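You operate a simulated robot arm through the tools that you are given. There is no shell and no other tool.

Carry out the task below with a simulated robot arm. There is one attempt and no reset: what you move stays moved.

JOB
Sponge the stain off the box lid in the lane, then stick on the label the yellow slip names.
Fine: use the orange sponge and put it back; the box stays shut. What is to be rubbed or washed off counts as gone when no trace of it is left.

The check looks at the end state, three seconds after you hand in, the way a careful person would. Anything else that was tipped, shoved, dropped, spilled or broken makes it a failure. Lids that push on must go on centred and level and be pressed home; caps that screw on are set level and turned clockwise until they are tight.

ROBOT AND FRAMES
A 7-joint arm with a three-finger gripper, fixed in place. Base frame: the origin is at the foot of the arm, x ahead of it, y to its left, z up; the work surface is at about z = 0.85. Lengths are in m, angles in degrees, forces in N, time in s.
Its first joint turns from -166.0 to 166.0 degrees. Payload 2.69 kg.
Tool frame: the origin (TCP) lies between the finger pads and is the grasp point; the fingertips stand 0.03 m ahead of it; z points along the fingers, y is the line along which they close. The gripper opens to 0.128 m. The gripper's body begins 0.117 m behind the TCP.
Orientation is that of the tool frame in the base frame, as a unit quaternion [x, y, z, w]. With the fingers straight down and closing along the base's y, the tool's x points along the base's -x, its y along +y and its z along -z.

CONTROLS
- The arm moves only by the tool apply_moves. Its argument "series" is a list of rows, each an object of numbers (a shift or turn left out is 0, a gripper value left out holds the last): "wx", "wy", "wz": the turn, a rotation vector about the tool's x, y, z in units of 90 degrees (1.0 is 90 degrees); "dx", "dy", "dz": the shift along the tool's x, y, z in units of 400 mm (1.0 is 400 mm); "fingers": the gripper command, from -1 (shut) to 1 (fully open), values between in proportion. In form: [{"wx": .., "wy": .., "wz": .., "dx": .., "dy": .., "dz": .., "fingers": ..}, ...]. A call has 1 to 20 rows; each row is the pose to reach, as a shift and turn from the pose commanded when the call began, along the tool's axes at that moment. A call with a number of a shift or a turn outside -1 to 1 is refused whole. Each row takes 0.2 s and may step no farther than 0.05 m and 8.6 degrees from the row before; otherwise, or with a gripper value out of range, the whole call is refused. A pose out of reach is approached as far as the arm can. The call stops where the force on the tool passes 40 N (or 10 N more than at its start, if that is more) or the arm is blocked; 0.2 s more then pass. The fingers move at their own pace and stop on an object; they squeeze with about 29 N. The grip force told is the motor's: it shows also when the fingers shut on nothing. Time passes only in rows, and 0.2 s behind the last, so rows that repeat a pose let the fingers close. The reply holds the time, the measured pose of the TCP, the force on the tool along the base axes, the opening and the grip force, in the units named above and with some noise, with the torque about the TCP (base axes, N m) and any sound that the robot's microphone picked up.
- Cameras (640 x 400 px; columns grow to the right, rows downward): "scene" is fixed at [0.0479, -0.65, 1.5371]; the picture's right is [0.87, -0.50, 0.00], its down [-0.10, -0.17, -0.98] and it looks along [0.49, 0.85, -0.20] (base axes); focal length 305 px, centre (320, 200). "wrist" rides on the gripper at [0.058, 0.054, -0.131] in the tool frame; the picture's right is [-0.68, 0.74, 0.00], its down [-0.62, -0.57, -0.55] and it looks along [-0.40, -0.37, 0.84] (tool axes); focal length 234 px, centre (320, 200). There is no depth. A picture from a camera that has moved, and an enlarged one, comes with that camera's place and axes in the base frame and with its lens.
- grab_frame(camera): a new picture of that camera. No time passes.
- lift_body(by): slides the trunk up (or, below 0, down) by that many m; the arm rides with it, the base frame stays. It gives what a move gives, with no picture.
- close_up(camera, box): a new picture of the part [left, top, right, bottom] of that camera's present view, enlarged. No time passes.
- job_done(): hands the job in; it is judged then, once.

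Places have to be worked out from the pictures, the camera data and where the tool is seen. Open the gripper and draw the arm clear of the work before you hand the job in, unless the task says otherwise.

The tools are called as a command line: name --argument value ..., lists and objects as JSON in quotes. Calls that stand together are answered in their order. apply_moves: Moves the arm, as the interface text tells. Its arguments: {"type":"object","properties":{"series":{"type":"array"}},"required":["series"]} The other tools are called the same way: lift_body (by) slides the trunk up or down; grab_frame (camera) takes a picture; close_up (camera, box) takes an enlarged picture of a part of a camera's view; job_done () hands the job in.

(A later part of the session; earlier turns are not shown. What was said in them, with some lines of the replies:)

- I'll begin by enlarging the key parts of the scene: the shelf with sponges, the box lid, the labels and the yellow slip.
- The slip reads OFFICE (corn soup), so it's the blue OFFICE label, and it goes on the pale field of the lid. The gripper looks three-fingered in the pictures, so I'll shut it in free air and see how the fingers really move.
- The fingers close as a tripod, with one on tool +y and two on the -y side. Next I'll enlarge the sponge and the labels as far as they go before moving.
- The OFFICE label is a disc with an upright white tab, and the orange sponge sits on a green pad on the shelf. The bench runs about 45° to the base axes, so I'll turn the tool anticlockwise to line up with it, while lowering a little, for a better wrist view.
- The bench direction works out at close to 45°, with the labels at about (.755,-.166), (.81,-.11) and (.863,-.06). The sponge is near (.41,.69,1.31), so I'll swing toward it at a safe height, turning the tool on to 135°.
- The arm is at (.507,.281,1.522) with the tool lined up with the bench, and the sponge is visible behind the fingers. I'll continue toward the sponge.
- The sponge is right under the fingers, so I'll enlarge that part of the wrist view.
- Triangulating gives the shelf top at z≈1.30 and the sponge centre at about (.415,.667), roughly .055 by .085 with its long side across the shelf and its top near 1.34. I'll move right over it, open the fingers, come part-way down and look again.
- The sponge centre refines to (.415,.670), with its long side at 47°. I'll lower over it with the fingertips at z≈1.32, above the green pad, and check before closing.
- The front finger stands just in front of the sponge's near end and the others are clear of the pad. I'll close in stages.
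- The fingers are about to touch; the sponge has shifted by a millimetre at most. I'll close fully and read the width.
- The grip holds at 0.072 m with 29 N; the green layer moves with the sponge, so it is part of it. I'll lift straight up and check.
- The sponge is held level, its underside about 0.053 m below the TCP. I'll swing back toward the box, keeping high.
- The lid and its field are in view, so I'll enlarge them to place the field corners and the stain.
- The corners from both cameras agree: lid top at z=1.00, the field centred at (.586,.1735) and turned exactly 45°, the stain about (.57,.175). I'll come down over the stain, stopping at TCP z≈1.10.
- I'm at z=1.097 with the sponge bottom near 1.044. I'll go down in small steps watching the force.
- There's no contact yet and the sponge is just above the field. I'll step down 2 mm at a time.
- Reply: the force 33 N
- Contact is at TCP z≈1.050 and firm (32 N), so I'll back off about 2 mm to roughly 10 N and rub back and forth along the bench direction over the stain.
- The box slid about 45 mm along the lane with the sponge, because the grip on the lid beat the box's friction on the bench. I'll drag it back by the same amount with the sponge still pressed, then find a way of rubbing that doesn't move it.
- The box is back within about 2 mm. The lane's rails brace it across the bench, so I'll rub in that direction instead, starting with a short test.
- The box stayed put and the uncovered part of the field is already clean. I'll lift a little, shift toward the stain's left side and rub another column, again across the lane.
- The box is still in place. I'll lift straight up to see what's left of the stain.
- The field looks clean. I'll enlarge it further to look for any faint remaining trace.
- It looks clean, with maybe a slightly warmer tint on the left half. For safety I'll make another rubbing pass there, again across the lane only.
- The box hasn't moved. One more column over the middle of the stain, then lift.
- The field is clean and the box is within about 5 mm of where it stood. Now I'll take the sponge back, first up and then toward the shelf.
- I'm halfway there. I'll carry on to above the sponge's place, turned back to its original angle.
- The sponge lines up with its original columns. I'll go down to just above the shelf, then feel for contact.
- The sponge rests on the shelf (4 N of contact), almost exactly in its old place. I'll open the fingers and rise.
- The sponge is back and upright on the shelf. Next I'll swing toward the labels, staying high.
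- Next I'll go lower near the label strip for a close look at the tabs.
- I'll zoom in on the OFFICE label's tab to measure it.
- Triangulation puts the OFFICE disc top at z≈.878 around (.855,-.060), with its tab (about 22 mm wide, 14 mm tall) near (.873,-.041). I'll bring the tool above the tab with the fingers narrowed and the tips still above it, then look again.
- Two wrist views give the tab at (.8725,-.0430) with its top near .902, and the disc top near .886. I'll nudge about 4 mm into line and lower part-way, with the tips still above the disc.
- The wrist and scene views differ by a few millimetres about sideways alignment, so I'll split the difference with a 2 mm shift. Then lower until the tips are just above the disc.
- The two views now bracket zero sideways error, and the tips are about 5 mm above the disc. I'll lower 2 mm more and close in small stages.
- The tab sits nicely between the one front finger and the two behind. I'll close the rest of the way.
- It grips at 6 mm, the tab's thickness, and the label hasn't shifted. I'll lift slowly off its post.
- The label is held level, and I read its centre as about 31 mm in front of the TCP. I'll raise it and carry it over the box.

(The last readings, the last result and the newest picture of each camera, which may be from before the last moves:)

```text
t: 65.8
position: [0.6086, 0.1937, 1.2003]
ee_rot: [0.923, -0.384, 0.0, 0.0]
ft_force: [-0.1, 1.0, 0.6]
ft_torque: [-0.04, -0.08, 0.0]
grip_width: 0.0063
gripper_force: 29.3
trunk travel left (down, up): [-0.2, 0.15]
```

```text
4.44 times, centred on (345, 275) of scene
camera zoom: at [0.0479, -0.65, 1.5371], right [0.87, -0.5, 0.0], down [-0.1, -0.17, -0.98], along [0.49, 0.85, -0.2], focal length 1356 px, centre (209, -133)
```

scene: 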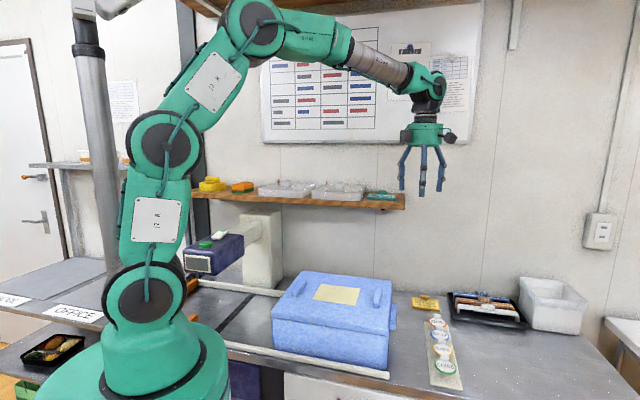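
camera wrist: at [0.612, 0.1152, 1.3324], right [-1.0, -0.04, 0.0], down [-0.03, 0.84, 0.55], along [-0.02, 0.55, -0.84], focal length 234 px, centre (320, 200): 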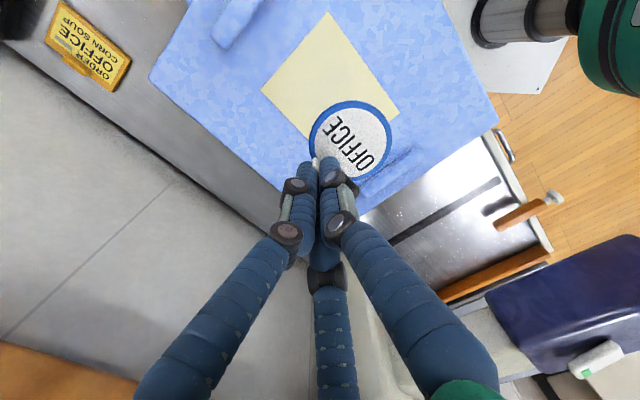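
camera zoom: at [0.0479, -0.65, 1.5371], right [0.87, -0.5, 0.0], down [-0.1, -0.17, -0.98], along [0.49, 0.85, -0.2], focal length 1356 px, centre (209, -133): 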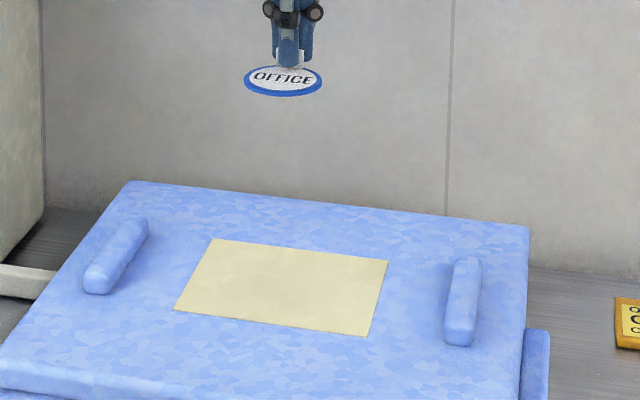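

The field is now centred at about (.592,.174). I'll descend so the disc is about 2 cm above it and check centring.

apply_moves --series '[{"dx": -0.003, "dy": -0.0115, "dz": 0.1}, {"dx": -0.003, "dy": -0.0115, "dz": 0.2}, {"dx": -0.003, "dy": -0.0115, "dz": 0.28}, {"dx": -0.003, "dy": -0.0115, "dz": 0.35}, {"dx": -0.003, "dy": -0.0115, "dz": 0.35}]'

grab_frame --camera "wrist"

close_up --camera "wrist" --box '[220, 30, 460, 180]'

close_up --camera "scene" --box '[305, 260, 385, 310]'

```text
t: 67.0
position: [0.6135, 0.1978, 1.0602]
ee_rot: [0.924, -0.383, -0.002, 0.0]
ft_force: [0.5, 0.3, 0.3]
ft_torque: [-0.02, 0.04, 0.01]
grip_width: 0.0058
gripper_force: 28.5
trunk travel left (down, up): [-0.2, 0.15]
```

```text
taken
camera wrist: at [0.6173, 0.1177, 1.1911], right [-1.0, -0.04, 0.0], down [-0.03, 0.84, 0.55], along [-0.02, 0.55, -0.84], focal length 234 px, centre (320, 200)
```

wrist: 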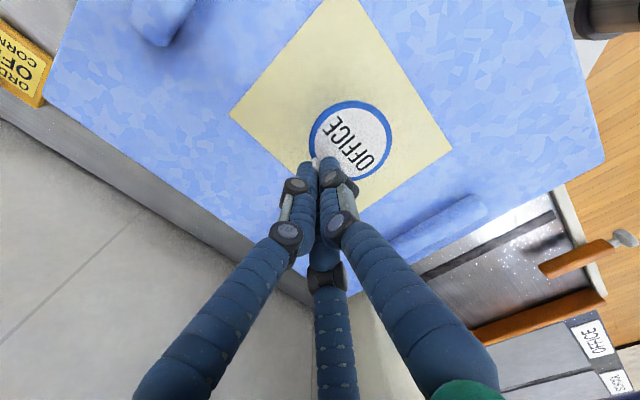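

```text
2.67 times, centred on (340, 105) of wrist
camera zoom: at [0.6173, 0.1177, 1.1911], right [-1.0, -0.04, 0.0], down [-0.03, 0.84, 0.55], along [-0.02, 0.55, -0.84], focal length 624 px, centre (267, 453)
```

zoom: 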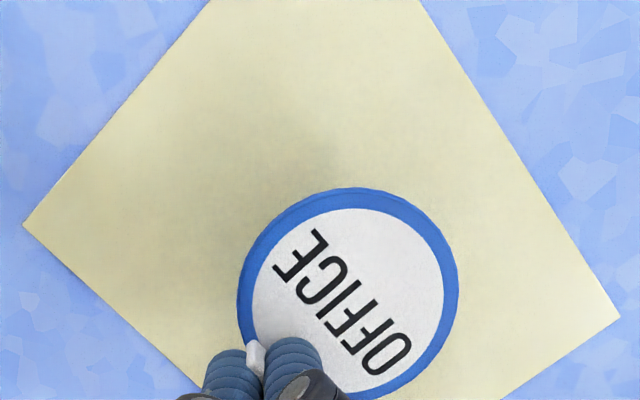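

```text
8.00 times, centred on (345, 285) of scene
camera zoom: at [0.0479, -0.65, 1.5371], right [0.87, -0.5, 0.0], down [-0.1, -0.17, -0.98], along [0.49, 0.85, -0.2], focal length 2440 px, centre (120, -480)
```

zoom: 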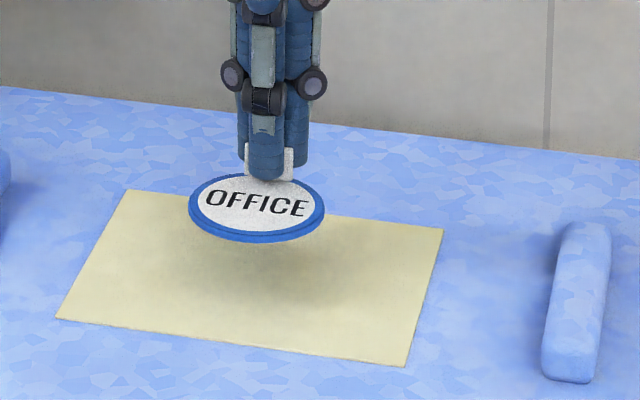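

The disc is centred over the field to within a few millimetres in both views. I'll lower it in small steps until it touches.

apply_moves --series '[{"dz": 0.02}, {"dz": 0.033}, {"dz": 0.033}]'

apply_moves --series '[{"dz": 0.004}, {"dz": 0.004}]'

close_up --camera "scene" --box '[305, 260, 385, 310]'

```text
t: 67.8
position: [0.6137, 0.1964, 1.0464]
ee_rot: [0.924, -0.383, 0.001, 0.0]
ft_force: [0.6, -0.3, 0.0]
ft_torque: [-0.01, 0.03, -0.04]
grip_width: 0.0061
gripper_force: 29.6
trunk travel left (down, up): [-0.2, 0.15]
```

```text
t: 68.4
position: [0.6152, 0.1979, 1.0436]
ee_rot: [0.923, -0.384, 0.0, 0.0]
ft_force: [-0.2, 0.3, 0.5]
ft_torque: [0.0, 0.0, 0.03]
grip_width: 0.0061
gripper_force: 28.8
trunk travel left (down, up): [-0.2, 0.15]
```

```text
8.00 times, centred on (345, 285) of scene
camera zoom: at [0.0479, -0.65, 1.5371], right [0.87, -0.5, 0.0], down [-0.1, -0.17, -0.98], along [0.49, 0.85, -0.2], focal length 2440 px, centre (120, -480)
```

zoom: 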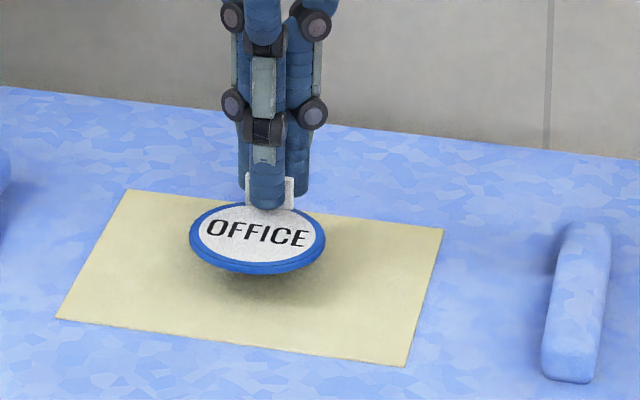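

apply_moves --series '[{"dz": 0.005}, {"dz": 0.005}]'

apply_moves --series '[{"dz": 0.004}, {"dz": 0.004}]'

close_up --camera "scene" --box '[305, 260, 385, 310]'

```text
t: 69.0
position: [0.6141, 0.1972, 1.044]
ee_rot: [0.923, -0.384, -0.001, 0.0]
ft_force: [0.2, 0.5, 0.1]
ft_torque: [-0.01, -0.02, 0.0]
grip_width: 0.0057
gripper_force: 28.9
trunk travel left (down, up): [-0.2, 0.15]
```

```text
t: 69.6
position: [0.6133, 0.1978, 1.0408]
ee_rot: [0.924, -0.383, 0.0, 0.0]
ft_force: [0.0, 0.2, 0.0]
ft_torque: [0.03, 0.0, -0.01]
grip_width: 0.0059
gripper_force: 29.3
trunk travel left (down, up): [-0.2, 0.15]
```

```text
8.00 times, centred on (345, 285) of scene
camera zoom: at [0.0479, -0.65, 1.5371], right [0.87, -0.5, 0.0], down [-0.1, -0.17, -0.98], along [0.49, 0.85, -0.2], focal length 2440 px, centre (120, -480)
```

zoom: 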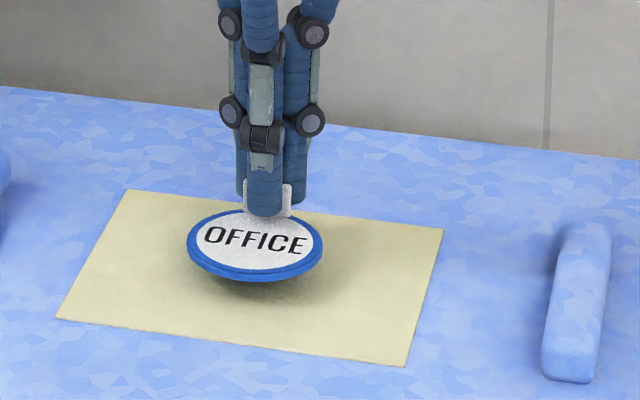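

Still a few millimetres above the field with no force, so I'll keep stepping down.

apply_moves --series '[{"dz": 0.004}, {"dz": 0.004}]'

apply_moves --series '[{"dz": 0.003}, {"dz": 0.003}]'

close_up --camera "scene" --box '[305, 260, 385, 310]'

```text
t: 70.2
position: [0.6136, 0.1966, 1.041]
ee_rot: [0.923, -0.384, 0.0, 0.0]
ft_force: [-0.6, -0.6, -0.2]
ft_torque: [0.02, 0.0, 0.01]
grip_width: 0.006
gripper_force: 29.0
trunk travel left (down, up): [-0.2, 0.15]
```

```text
t: 70.8
position: [0.6141, 0.1974, 1.0387]
ee_rot: [0.924, -0.383, -0.001, -0.001]
ft_force: [0.2, -0.6, -0.5]
ft_torque: [0.0, 0.02, 0.02]
grip_width: 0.006
gripper_force: 29.3
trunk travel left (down, up): [-0.2, 0.15]
```

```text
8.00 times, centred on (345, 285) of scene
camera zoom: at [0.0479, -0.65, 1.5371], right [0.87, -0.5, 0.0], down [-0.1, -0.17, -0.98], along [0.49, 0.85, -0.2], focal length 2440 px, centre (120, -480)
```

zoom: 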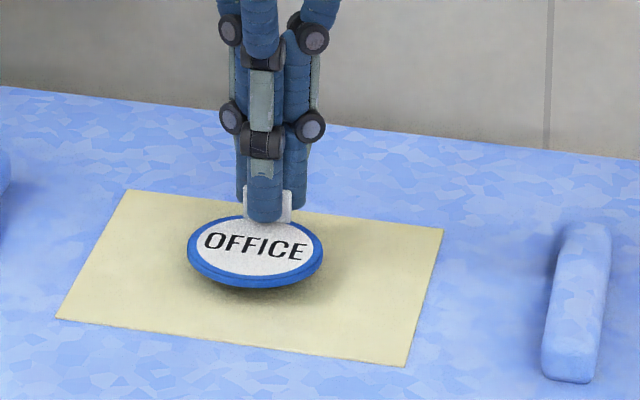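

apply_moves --series '[{"dz": 0.004}, {"dz": 0.004}]'

apply_moves --series '[{"dz": 0.0035}, {"dz": 0.0035}]'

close_up --camera "scene" --box '[305, 260, 385, 310]'

```text
t: 71.4
position: [0.6135, 0.1975, 1.0372]
ee_rot: [0.923, -0.385, 0.0, 0.0]
ft_force: [-0.2, -0.5, -0.3]
ft_torque: [-0.02, -0.02, 0.0]
grip_width: 0.006
gripper_force: 28.7
trunk travel left (down, up): [-0.2, 0.15]
```

```text
t: 72.0
position: [0.6143, 0.1973, 1.035]
ee_rot: [0.924, -0.383, 0.0, 0.0]
ft_force: [-0.5, 0.2, -0.5]
ft_torque: [-0.03, 0.01, 0.01]
grip_width: 0.0062
gripper_force: 28.4
trunk travel left (down, up): [-0.2, 0.15]
```

```text
8.00 times, centred on (345, 285) of scene
camera zoom: at [0.0479, -0.65, 1.5371], right [0.87, -0.5, 0.0], down [-0.1, -0.17, -0.98], along [0.49, 0.85, -0.2], focal length 2440 px, centre (120, -480)
```

zoom: 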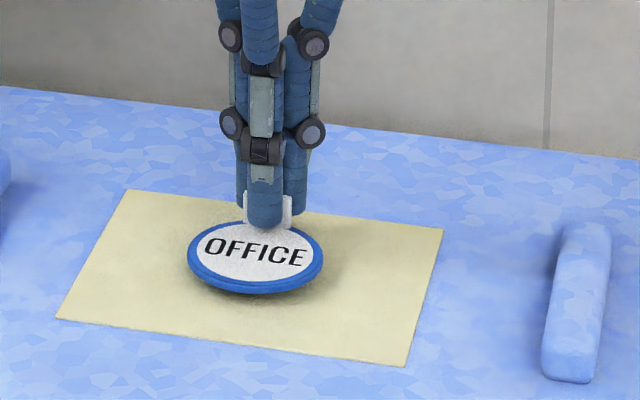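

apply_moves --series '[{"dz": 0.0025}, {"dz": 0.0025}]'

apply_moves --series '[{"dz": 0.0025}, {"dz": 0.0025}]'

close_up --camera "scene" --box '[305, 260, 385, 310]'

```text
t: 72.6
position: [0.6127, 0.1963, 1.0344]
ee_rot: [0.924, -0.383, 0.0, 0.0]
ft_force: [0.5, -0.4, 0.1]
ft_torque: [0.03, 0.01, -0.01]
grip_width: 0.0058
gripper_force: 29.3
trunk travel left (down, up): [-0.2, 0.15]
```

```text
t: 73.2
position: [0.6134, 0.196, 1.0337]
ee_rot: [0.923, -0.384, -0.001, 0.0]
ft_force: [0.1, -0.5, -0.7]
ft_torque: [0.02, 0.02, 0.01]
grip_width: 0.0061
gripper_force: 28.7
trunk travel left (down, up): [-0.2, 0.15]
```

```text
8.00 times, centred on (345, 285) of scene
camera zoom: at [0.0479, -0.65, 1.5371], right [0.87, -0.5, 0.0], down [-0.1, -0.17, -0.98], along [0.49, 0.85, -0.2], focal length 2440 px, centre (120, -480)
```

zoom: 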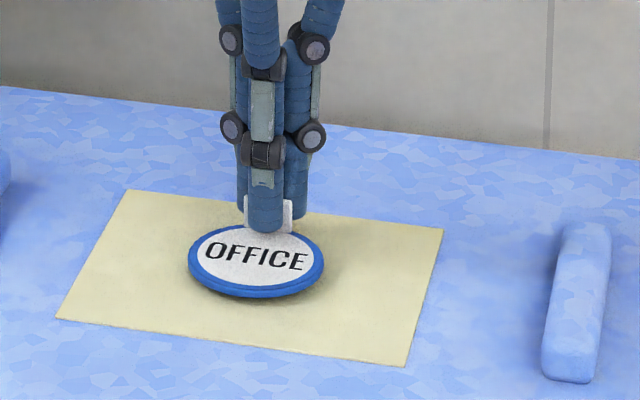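

apply_moves --series '[{"dz": 0.0025}, {"dz": 0.0025}]'

apply_moves --series '[{"dz": 0.0025}, {"dz": 0.0025}]'

close_up --camera "scene" --box '[305, 260, 385, 310]'

```text
t: 73.8
position: [0.6137, 0.1963, 1.0329]
ee_rot: [0.924, -0.383, 0.0, 0.0]
ft_force: [-1.3, 0.4, -0.4]
ft_torque: [0.02, -0.01, 0.01]
grip_width: 0.006
gripper_force: 29.3
trunk travel left (down, up): [-0.2, 0.15]
```

```text
t: 74.4
position: [0.6133, 0.1983, 1.0312]
ee_rot: [0.924, -0.383, 0.0, 0.0]
ft_force: [-0.5, 0.1, -0.1]
ft_torque: [0.0, -0.03, 0.03]
grip_width: 0.0061
gripper_force: 28.8
trunk travel left (down, up): [-0.2, 0.15]
```

```text
8.00 times, centred on (345, 285) of scene
camera zoom: at [0.0479, -0.65, 1.5371], right [0.87, -0.5, 0.0], down [-0.1, -0.17, -0.98], along [0.49, 0.85, -0.2], focal length 2440 px, centre (120, -480)
```

zoom: 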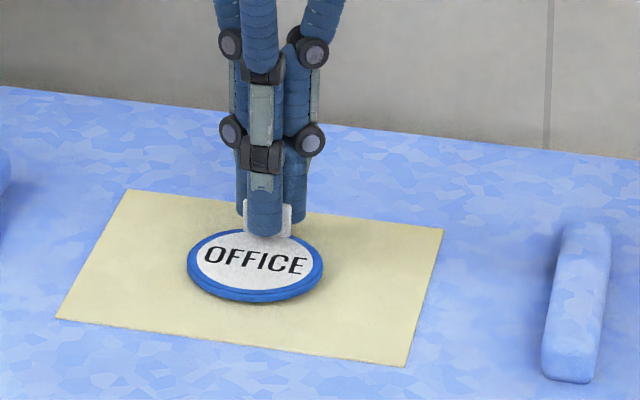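

apply_moves --series '[{"dz": 0.0025}, {"dz": 0.0025}]'

apply_moves --series '[{"dz": 0.0025}, {"dz": 0.0025}]'

close_up --camera "scene" --box '[305, 260, 385, 310]'

```text
t: 75.0
position: [0.6129, 0.197, 1.031]
ee_rot: [0.923, -0.384, 0.0, 0.0]
ft_force: [0.2, 0.9, 0.1]
ft_torque: [-0.02, 0.02, 0.03]
grip_width: 0.006
gripper_force: 29.4
trunk travel left (down, up): [-0.2, 0.15]
```

```text
t: 75.6
position: [0.6136, 0.197, 1.0308]
ee_rot: [0.923, -0.384, 0.0, 0.0]
ft_force: [-0.3, 0.2, 0.1]
ft_torque: [-0.04, 0.0, -0.04]
grip_width: 0.0059
gripper_force: 28.8
trunk travel left (down, up): [-0.2, 0.15]
```

```text
8.00 times, centred on (345, 285) of scene
camera zoom: at [0.0479, -0.65, 1.5371], right [0.87, -0.5, 0.0], down [-0.1, -0.17, -0.98], along [0.49, 0.85, -0.2], focal length 2440 px, centre (120, -480)
```

zoom: 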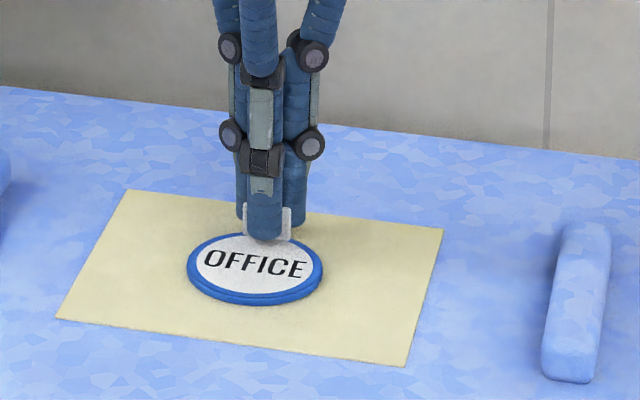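

apply_moves --series '[{"dz": 0.0025}, {"dz": 0.0025}]'

apply_moves --series '[{"dz": 0.0025}, {"dz": 0.0025}]'

close_up --camera "scene" --box '[305, 260, 385, 310]'

```text
t: 76.2
position: [0.6122, 0.1975, 1.0286]
ee_rot: [0.924, -0.383, 0.001, 0.0]
ft_force: [0.1, -0.2, 0.2]
ft_torque: [0.03, 0.01, 0.03]
grip_width: 0.0023
gripper_force: 29.2
trunk travel left (down, up): [-0.2, 0.15]
```

```text
t: 76.8
position: [0.6137, 0.198, 1.029]
ee_rot: [0.924, -0.383, 0.0, 0.0]
ft_force: [-0.4, -1.1, 0.6]
ft_torque: [0.01, -0.02, 0.0]
grip_width: 0.0022
gripper_force: 29.0
trunk travel left (down, up): [-0.2, 0.15]
```

```text
8.00 times, centred on (345, 285) of scene
camera zoom: at [0.0479, -0.65, 1.5371], right [0.87, -0.5, 0.0], down [-0.1, -0.17, -0.98], along [0.49, 0.85, -0.2], focal length 2440 px, centre (120, -480)
```

zoom: 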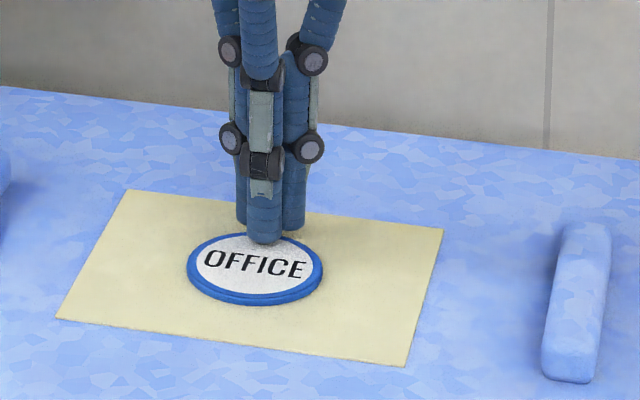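

The grip width dropped and the tab is gone from view, so the label seems to have stuck to the field. I'll rise straight up, then open, and inspect.

apply_moves --series '[{"dz": -0.03}, {"dz": -0.1}, {"dz": -0.2}, {"dz": -0.3}, {"dz": -0.4}, {"dz": -0.5}]'

grab_frame --camera "wrist"

close_up --camera "scene" --box '[305, 260, 385, 310]'

close_up --camera "scene" --box '[321, 280, 353, 300]'

grab_frame --camera "scene"

```text
t: 78.2
position: [0.6125, 0.1999, 1.2271]
ee_rot: [0.924, -0.383, 0.0, 0.001]
ft_force: [1.0, 1.1, 0.5]
ft_torque: [-0.03, 0.01, -0.04]
grip_width: 0.0023
gripper_force: 28.9
trunk travel left (down, up): [-0.2, 0.15]
```

```text
taken
camera wrist: at [0.6163, 0.1201, 1.3593], right [-1.0, -0.04, 0.0], down [-0.03, 0.84, 0.55], along [-0.02, 0.55, -0.84], focal length 234 px, centre (320, 200)
```

wrist: 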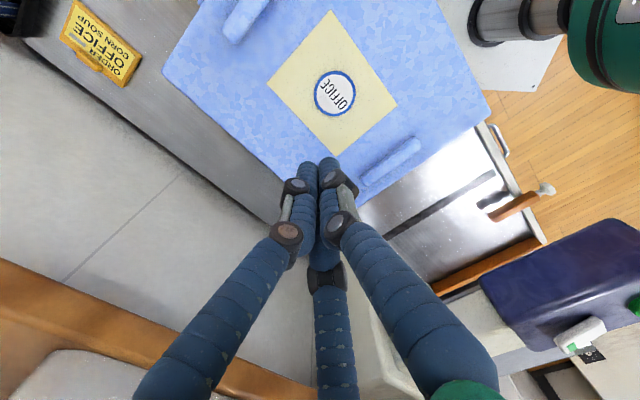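

```text
8.00 times, centred on (345, 285) of scene
camera zoom: at [0.0479, -0.65, 1.5371], right [0.87, -0.5, 0.0], down [-0.1, -0.17, -0.98], along [0.49, 0.85, -0.2], focal length 2440 px, centre (120, -480)
```

zoom: 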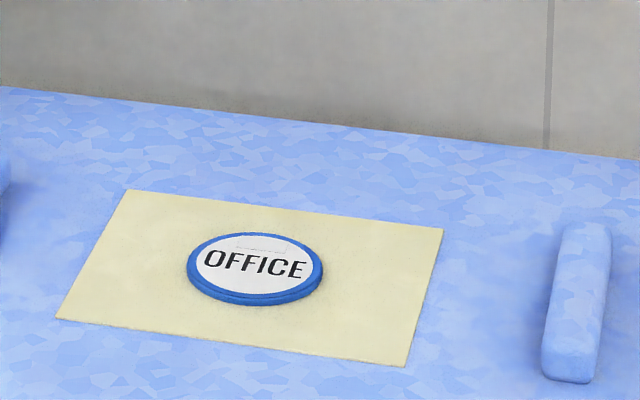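

```text
16.00 times, centred on (337, 290) of scene
camera zoom: at [0.0479, -0.65, 1.5371], right [0.87, -0.5, 0.0], down [-0.1, -0.17, -0.98], along [0.49, 0.85, -0.2], focal length 4880 px, centre (48, -1240)
```

zoom: 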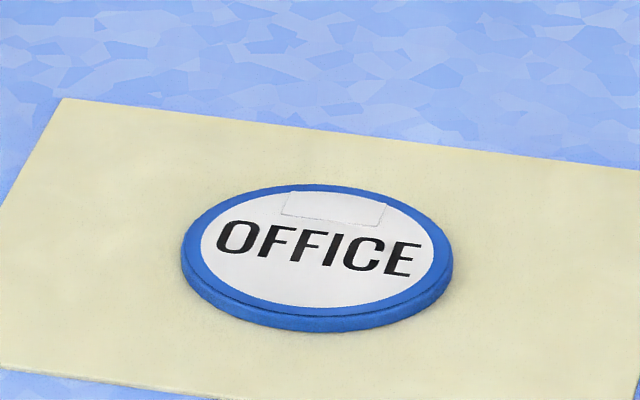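

```text
taken
```

scene: 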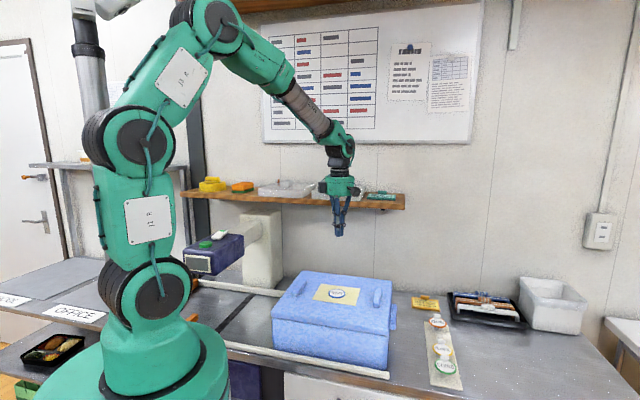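

The OFFICE label is stuck flat and centred, reading from the front, with its tab folded down. I'll open the gripper, draw the arm clear, and check everything.

apply_moves --series '[{"dz": -0.1, "fingers": 0.0}, {"dz": -0.2, "fingers": 1}, {"dz": -0.3, "fingers": 1}, {"dz": -0.4}, {"dz": -0.5}, {"dz": -0.6}, {"dx": 0.075, "dy": 0.072, "dz": -0.6}, {"dx": 0.152, "dy": 0.143, "dz": -0.6}, {"dx": 0.228, "dy": 0.214, "dz": -0.6}, {"dx": 0.303, "dy": 0.286, "dz": -0.6}, {"dx": 0.379, "dy": 0.357, "dz": -0.6}, {"dx": 0.455, "dy": 0.4286, "dz": -0.6}]'

grab_frame --camera "scene"

close_up --camera "scene" --box '[400, 270, 600, 395]'

close_up --camera "scene" --box '[260, 260, 420, 385]'

close_up --camera "scene" --box '[180, 160, 420, 310]'

grab_frame --camera "wrist"

```text
t: 80.8
position: [0.6211, -0.0551, 1.4673]
ee_rot: [0.924, -0.383, 0.001, 0.0]
ft_force: [0.3, -0.7, 0.1]
ft_torque: [-0.04, 0.01, -0.03]
grip_width: 0.1281
gripper_force: 0.0
trunk travel left (down, up): [-0.2, 0.15]
```

```text
taken
```

scene: 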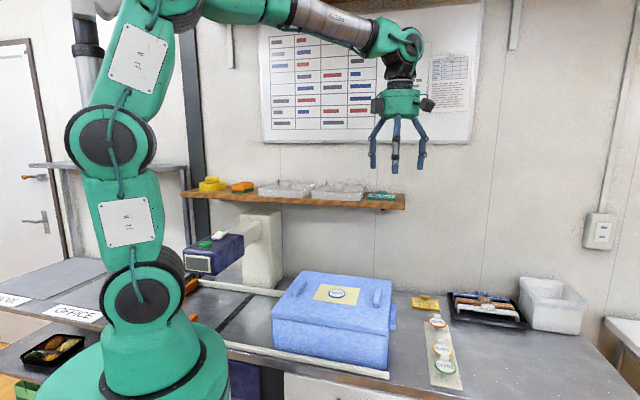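

```text
3.20 times, centred on (500, 332) of scene
camera zoom: at [0.0479, -0.65, 1.5371], right [0.87, -0.5, 0.0], down [-0.1, -0.17, -0.98], along [0.49, 0.85, -0.2], focal length 976 px, centre (-256, -224)
```

zoom: 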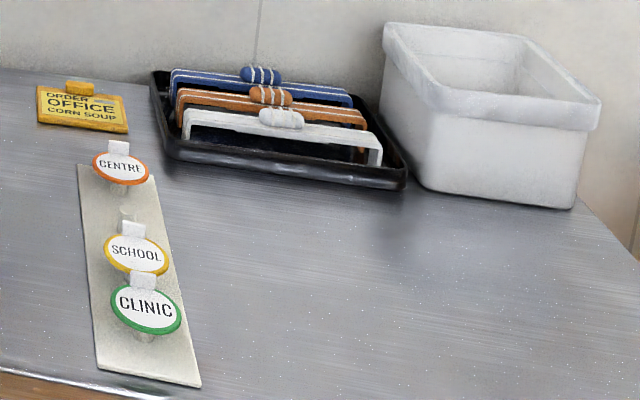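

```text
3.20 times, centred on (340, 322) of scene
camera zoom: at [0.0479, -0.65, 1.5371], right [0.87, -0.5, 0.0], down [-0.1, -0.17, -0.98], along [0.49, 0.85, -0.2], focal length 976 px, centre (256, -192)
```

zoom: 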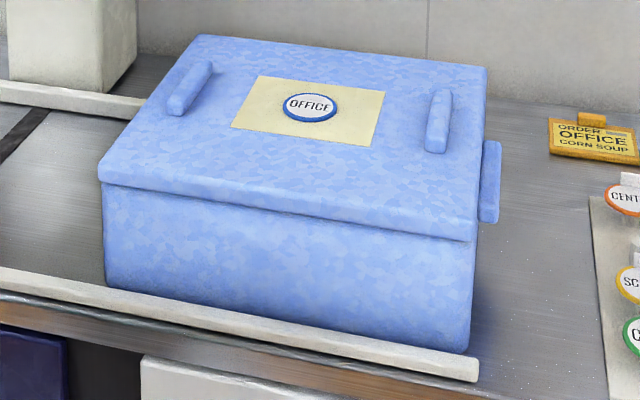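

```text
2.67 times, centred on (300, 235) of scene
camera zoom: at [0.0479, -0.65, 1.5371], right [0.87, -0.5, 0.0], down [-0.1, -0.17, -0.98], along [0.49, 0.85, -0.2], focal length 813 px, centre (373, 107)
```

zoom: 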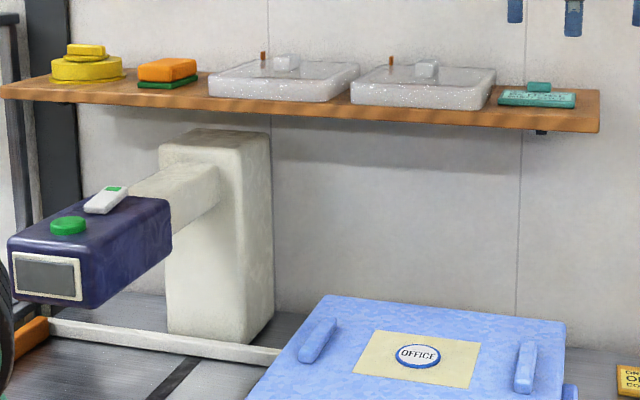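

```text
taken
camera wrist: at [0.625, -0.133, 1.5986], right [-1.0, -0.04, 0.0], down [-0.03, 0.84, 0.55], along [-0.02, 0.55, -0.84], focal length 234 px, centre (320, 200)
```

wrist: 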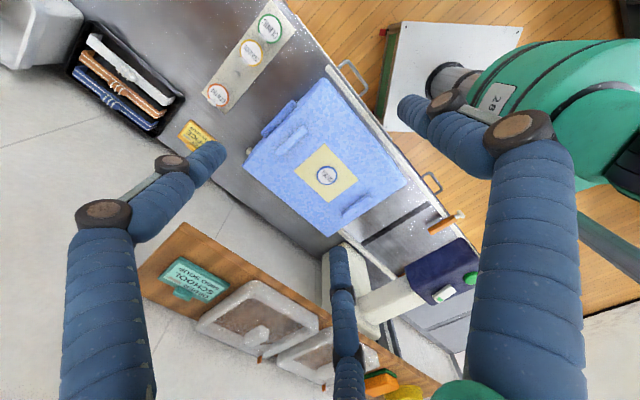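

Everything else is in its place and the box is shut. One last look at the field for any remaining stain before handing in.

close_up --camera "wrist" --box '[295, 135, 367, 210]'

close_up --camera "scene" --box '[310, 278, 360, 310]'

```text
5.33 times, centred on (331, 172) of wrist
camera zoom: at [0.625, -0.133, 1.5986], right [-1.0, -0.04, 0.0], down [-0.03, 0.84, 0.55], along [-0.02, 0.55, -0.84], focal length 1249 px, centre (261, 347)
```

zoom: 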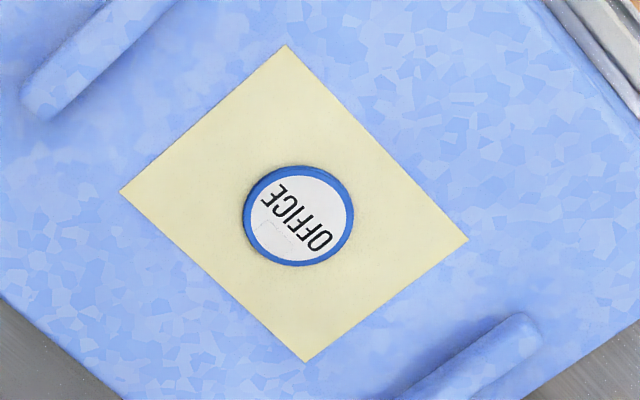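

```text
12.50 times, centred on (335, 294) of scene
camera zoom: at [0.0479, -0.65, 1.5371], right [0.87, -0.5, 0.0], down [-0.1, -0.17, -0.98], along [0.49, 0.85, -0.2], focal length 3812 px, centre (132, -975)
```

zoom: 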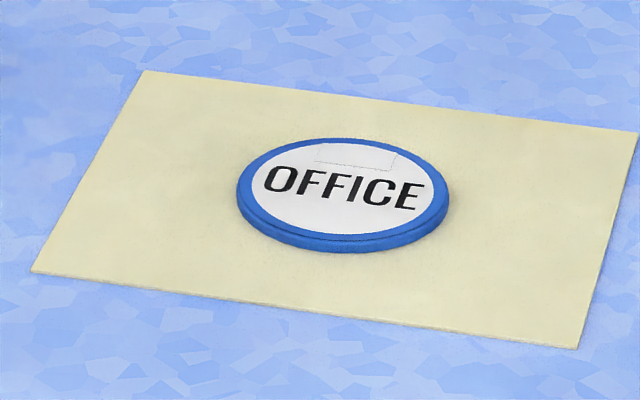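

The field is clean with the OFFICE label flat and centred on it, the sponge is back on its shelf, the box is shut, and the gripper is open and clear. I'll hand the job in.

job_done

```text
The job is handed in.
```

The stain is off the box lid and the OFFICE label the yellow slip names is stuck flat in the middle of the pale field, readable from the front. In the last close-ups I could see no trace of the stain.

- **Sponge:** the orange sponge is back on the shelf, about 3 mm from where it started.
- **Box:** it stayed shut, but it did move. On the first rubbing strokes it slid about 45 mm along the lane with the sponge. I dragged it back and finished rubbing across the lane, where the rails hold it. It now sits about 5 mm from its original spot.
- **Everything else:** the other three labels, the trays and the rest of the shelf look untouched. The gripper is open and the arm is clear of the work.

The job is handed in; I haven't seen the result of the check.
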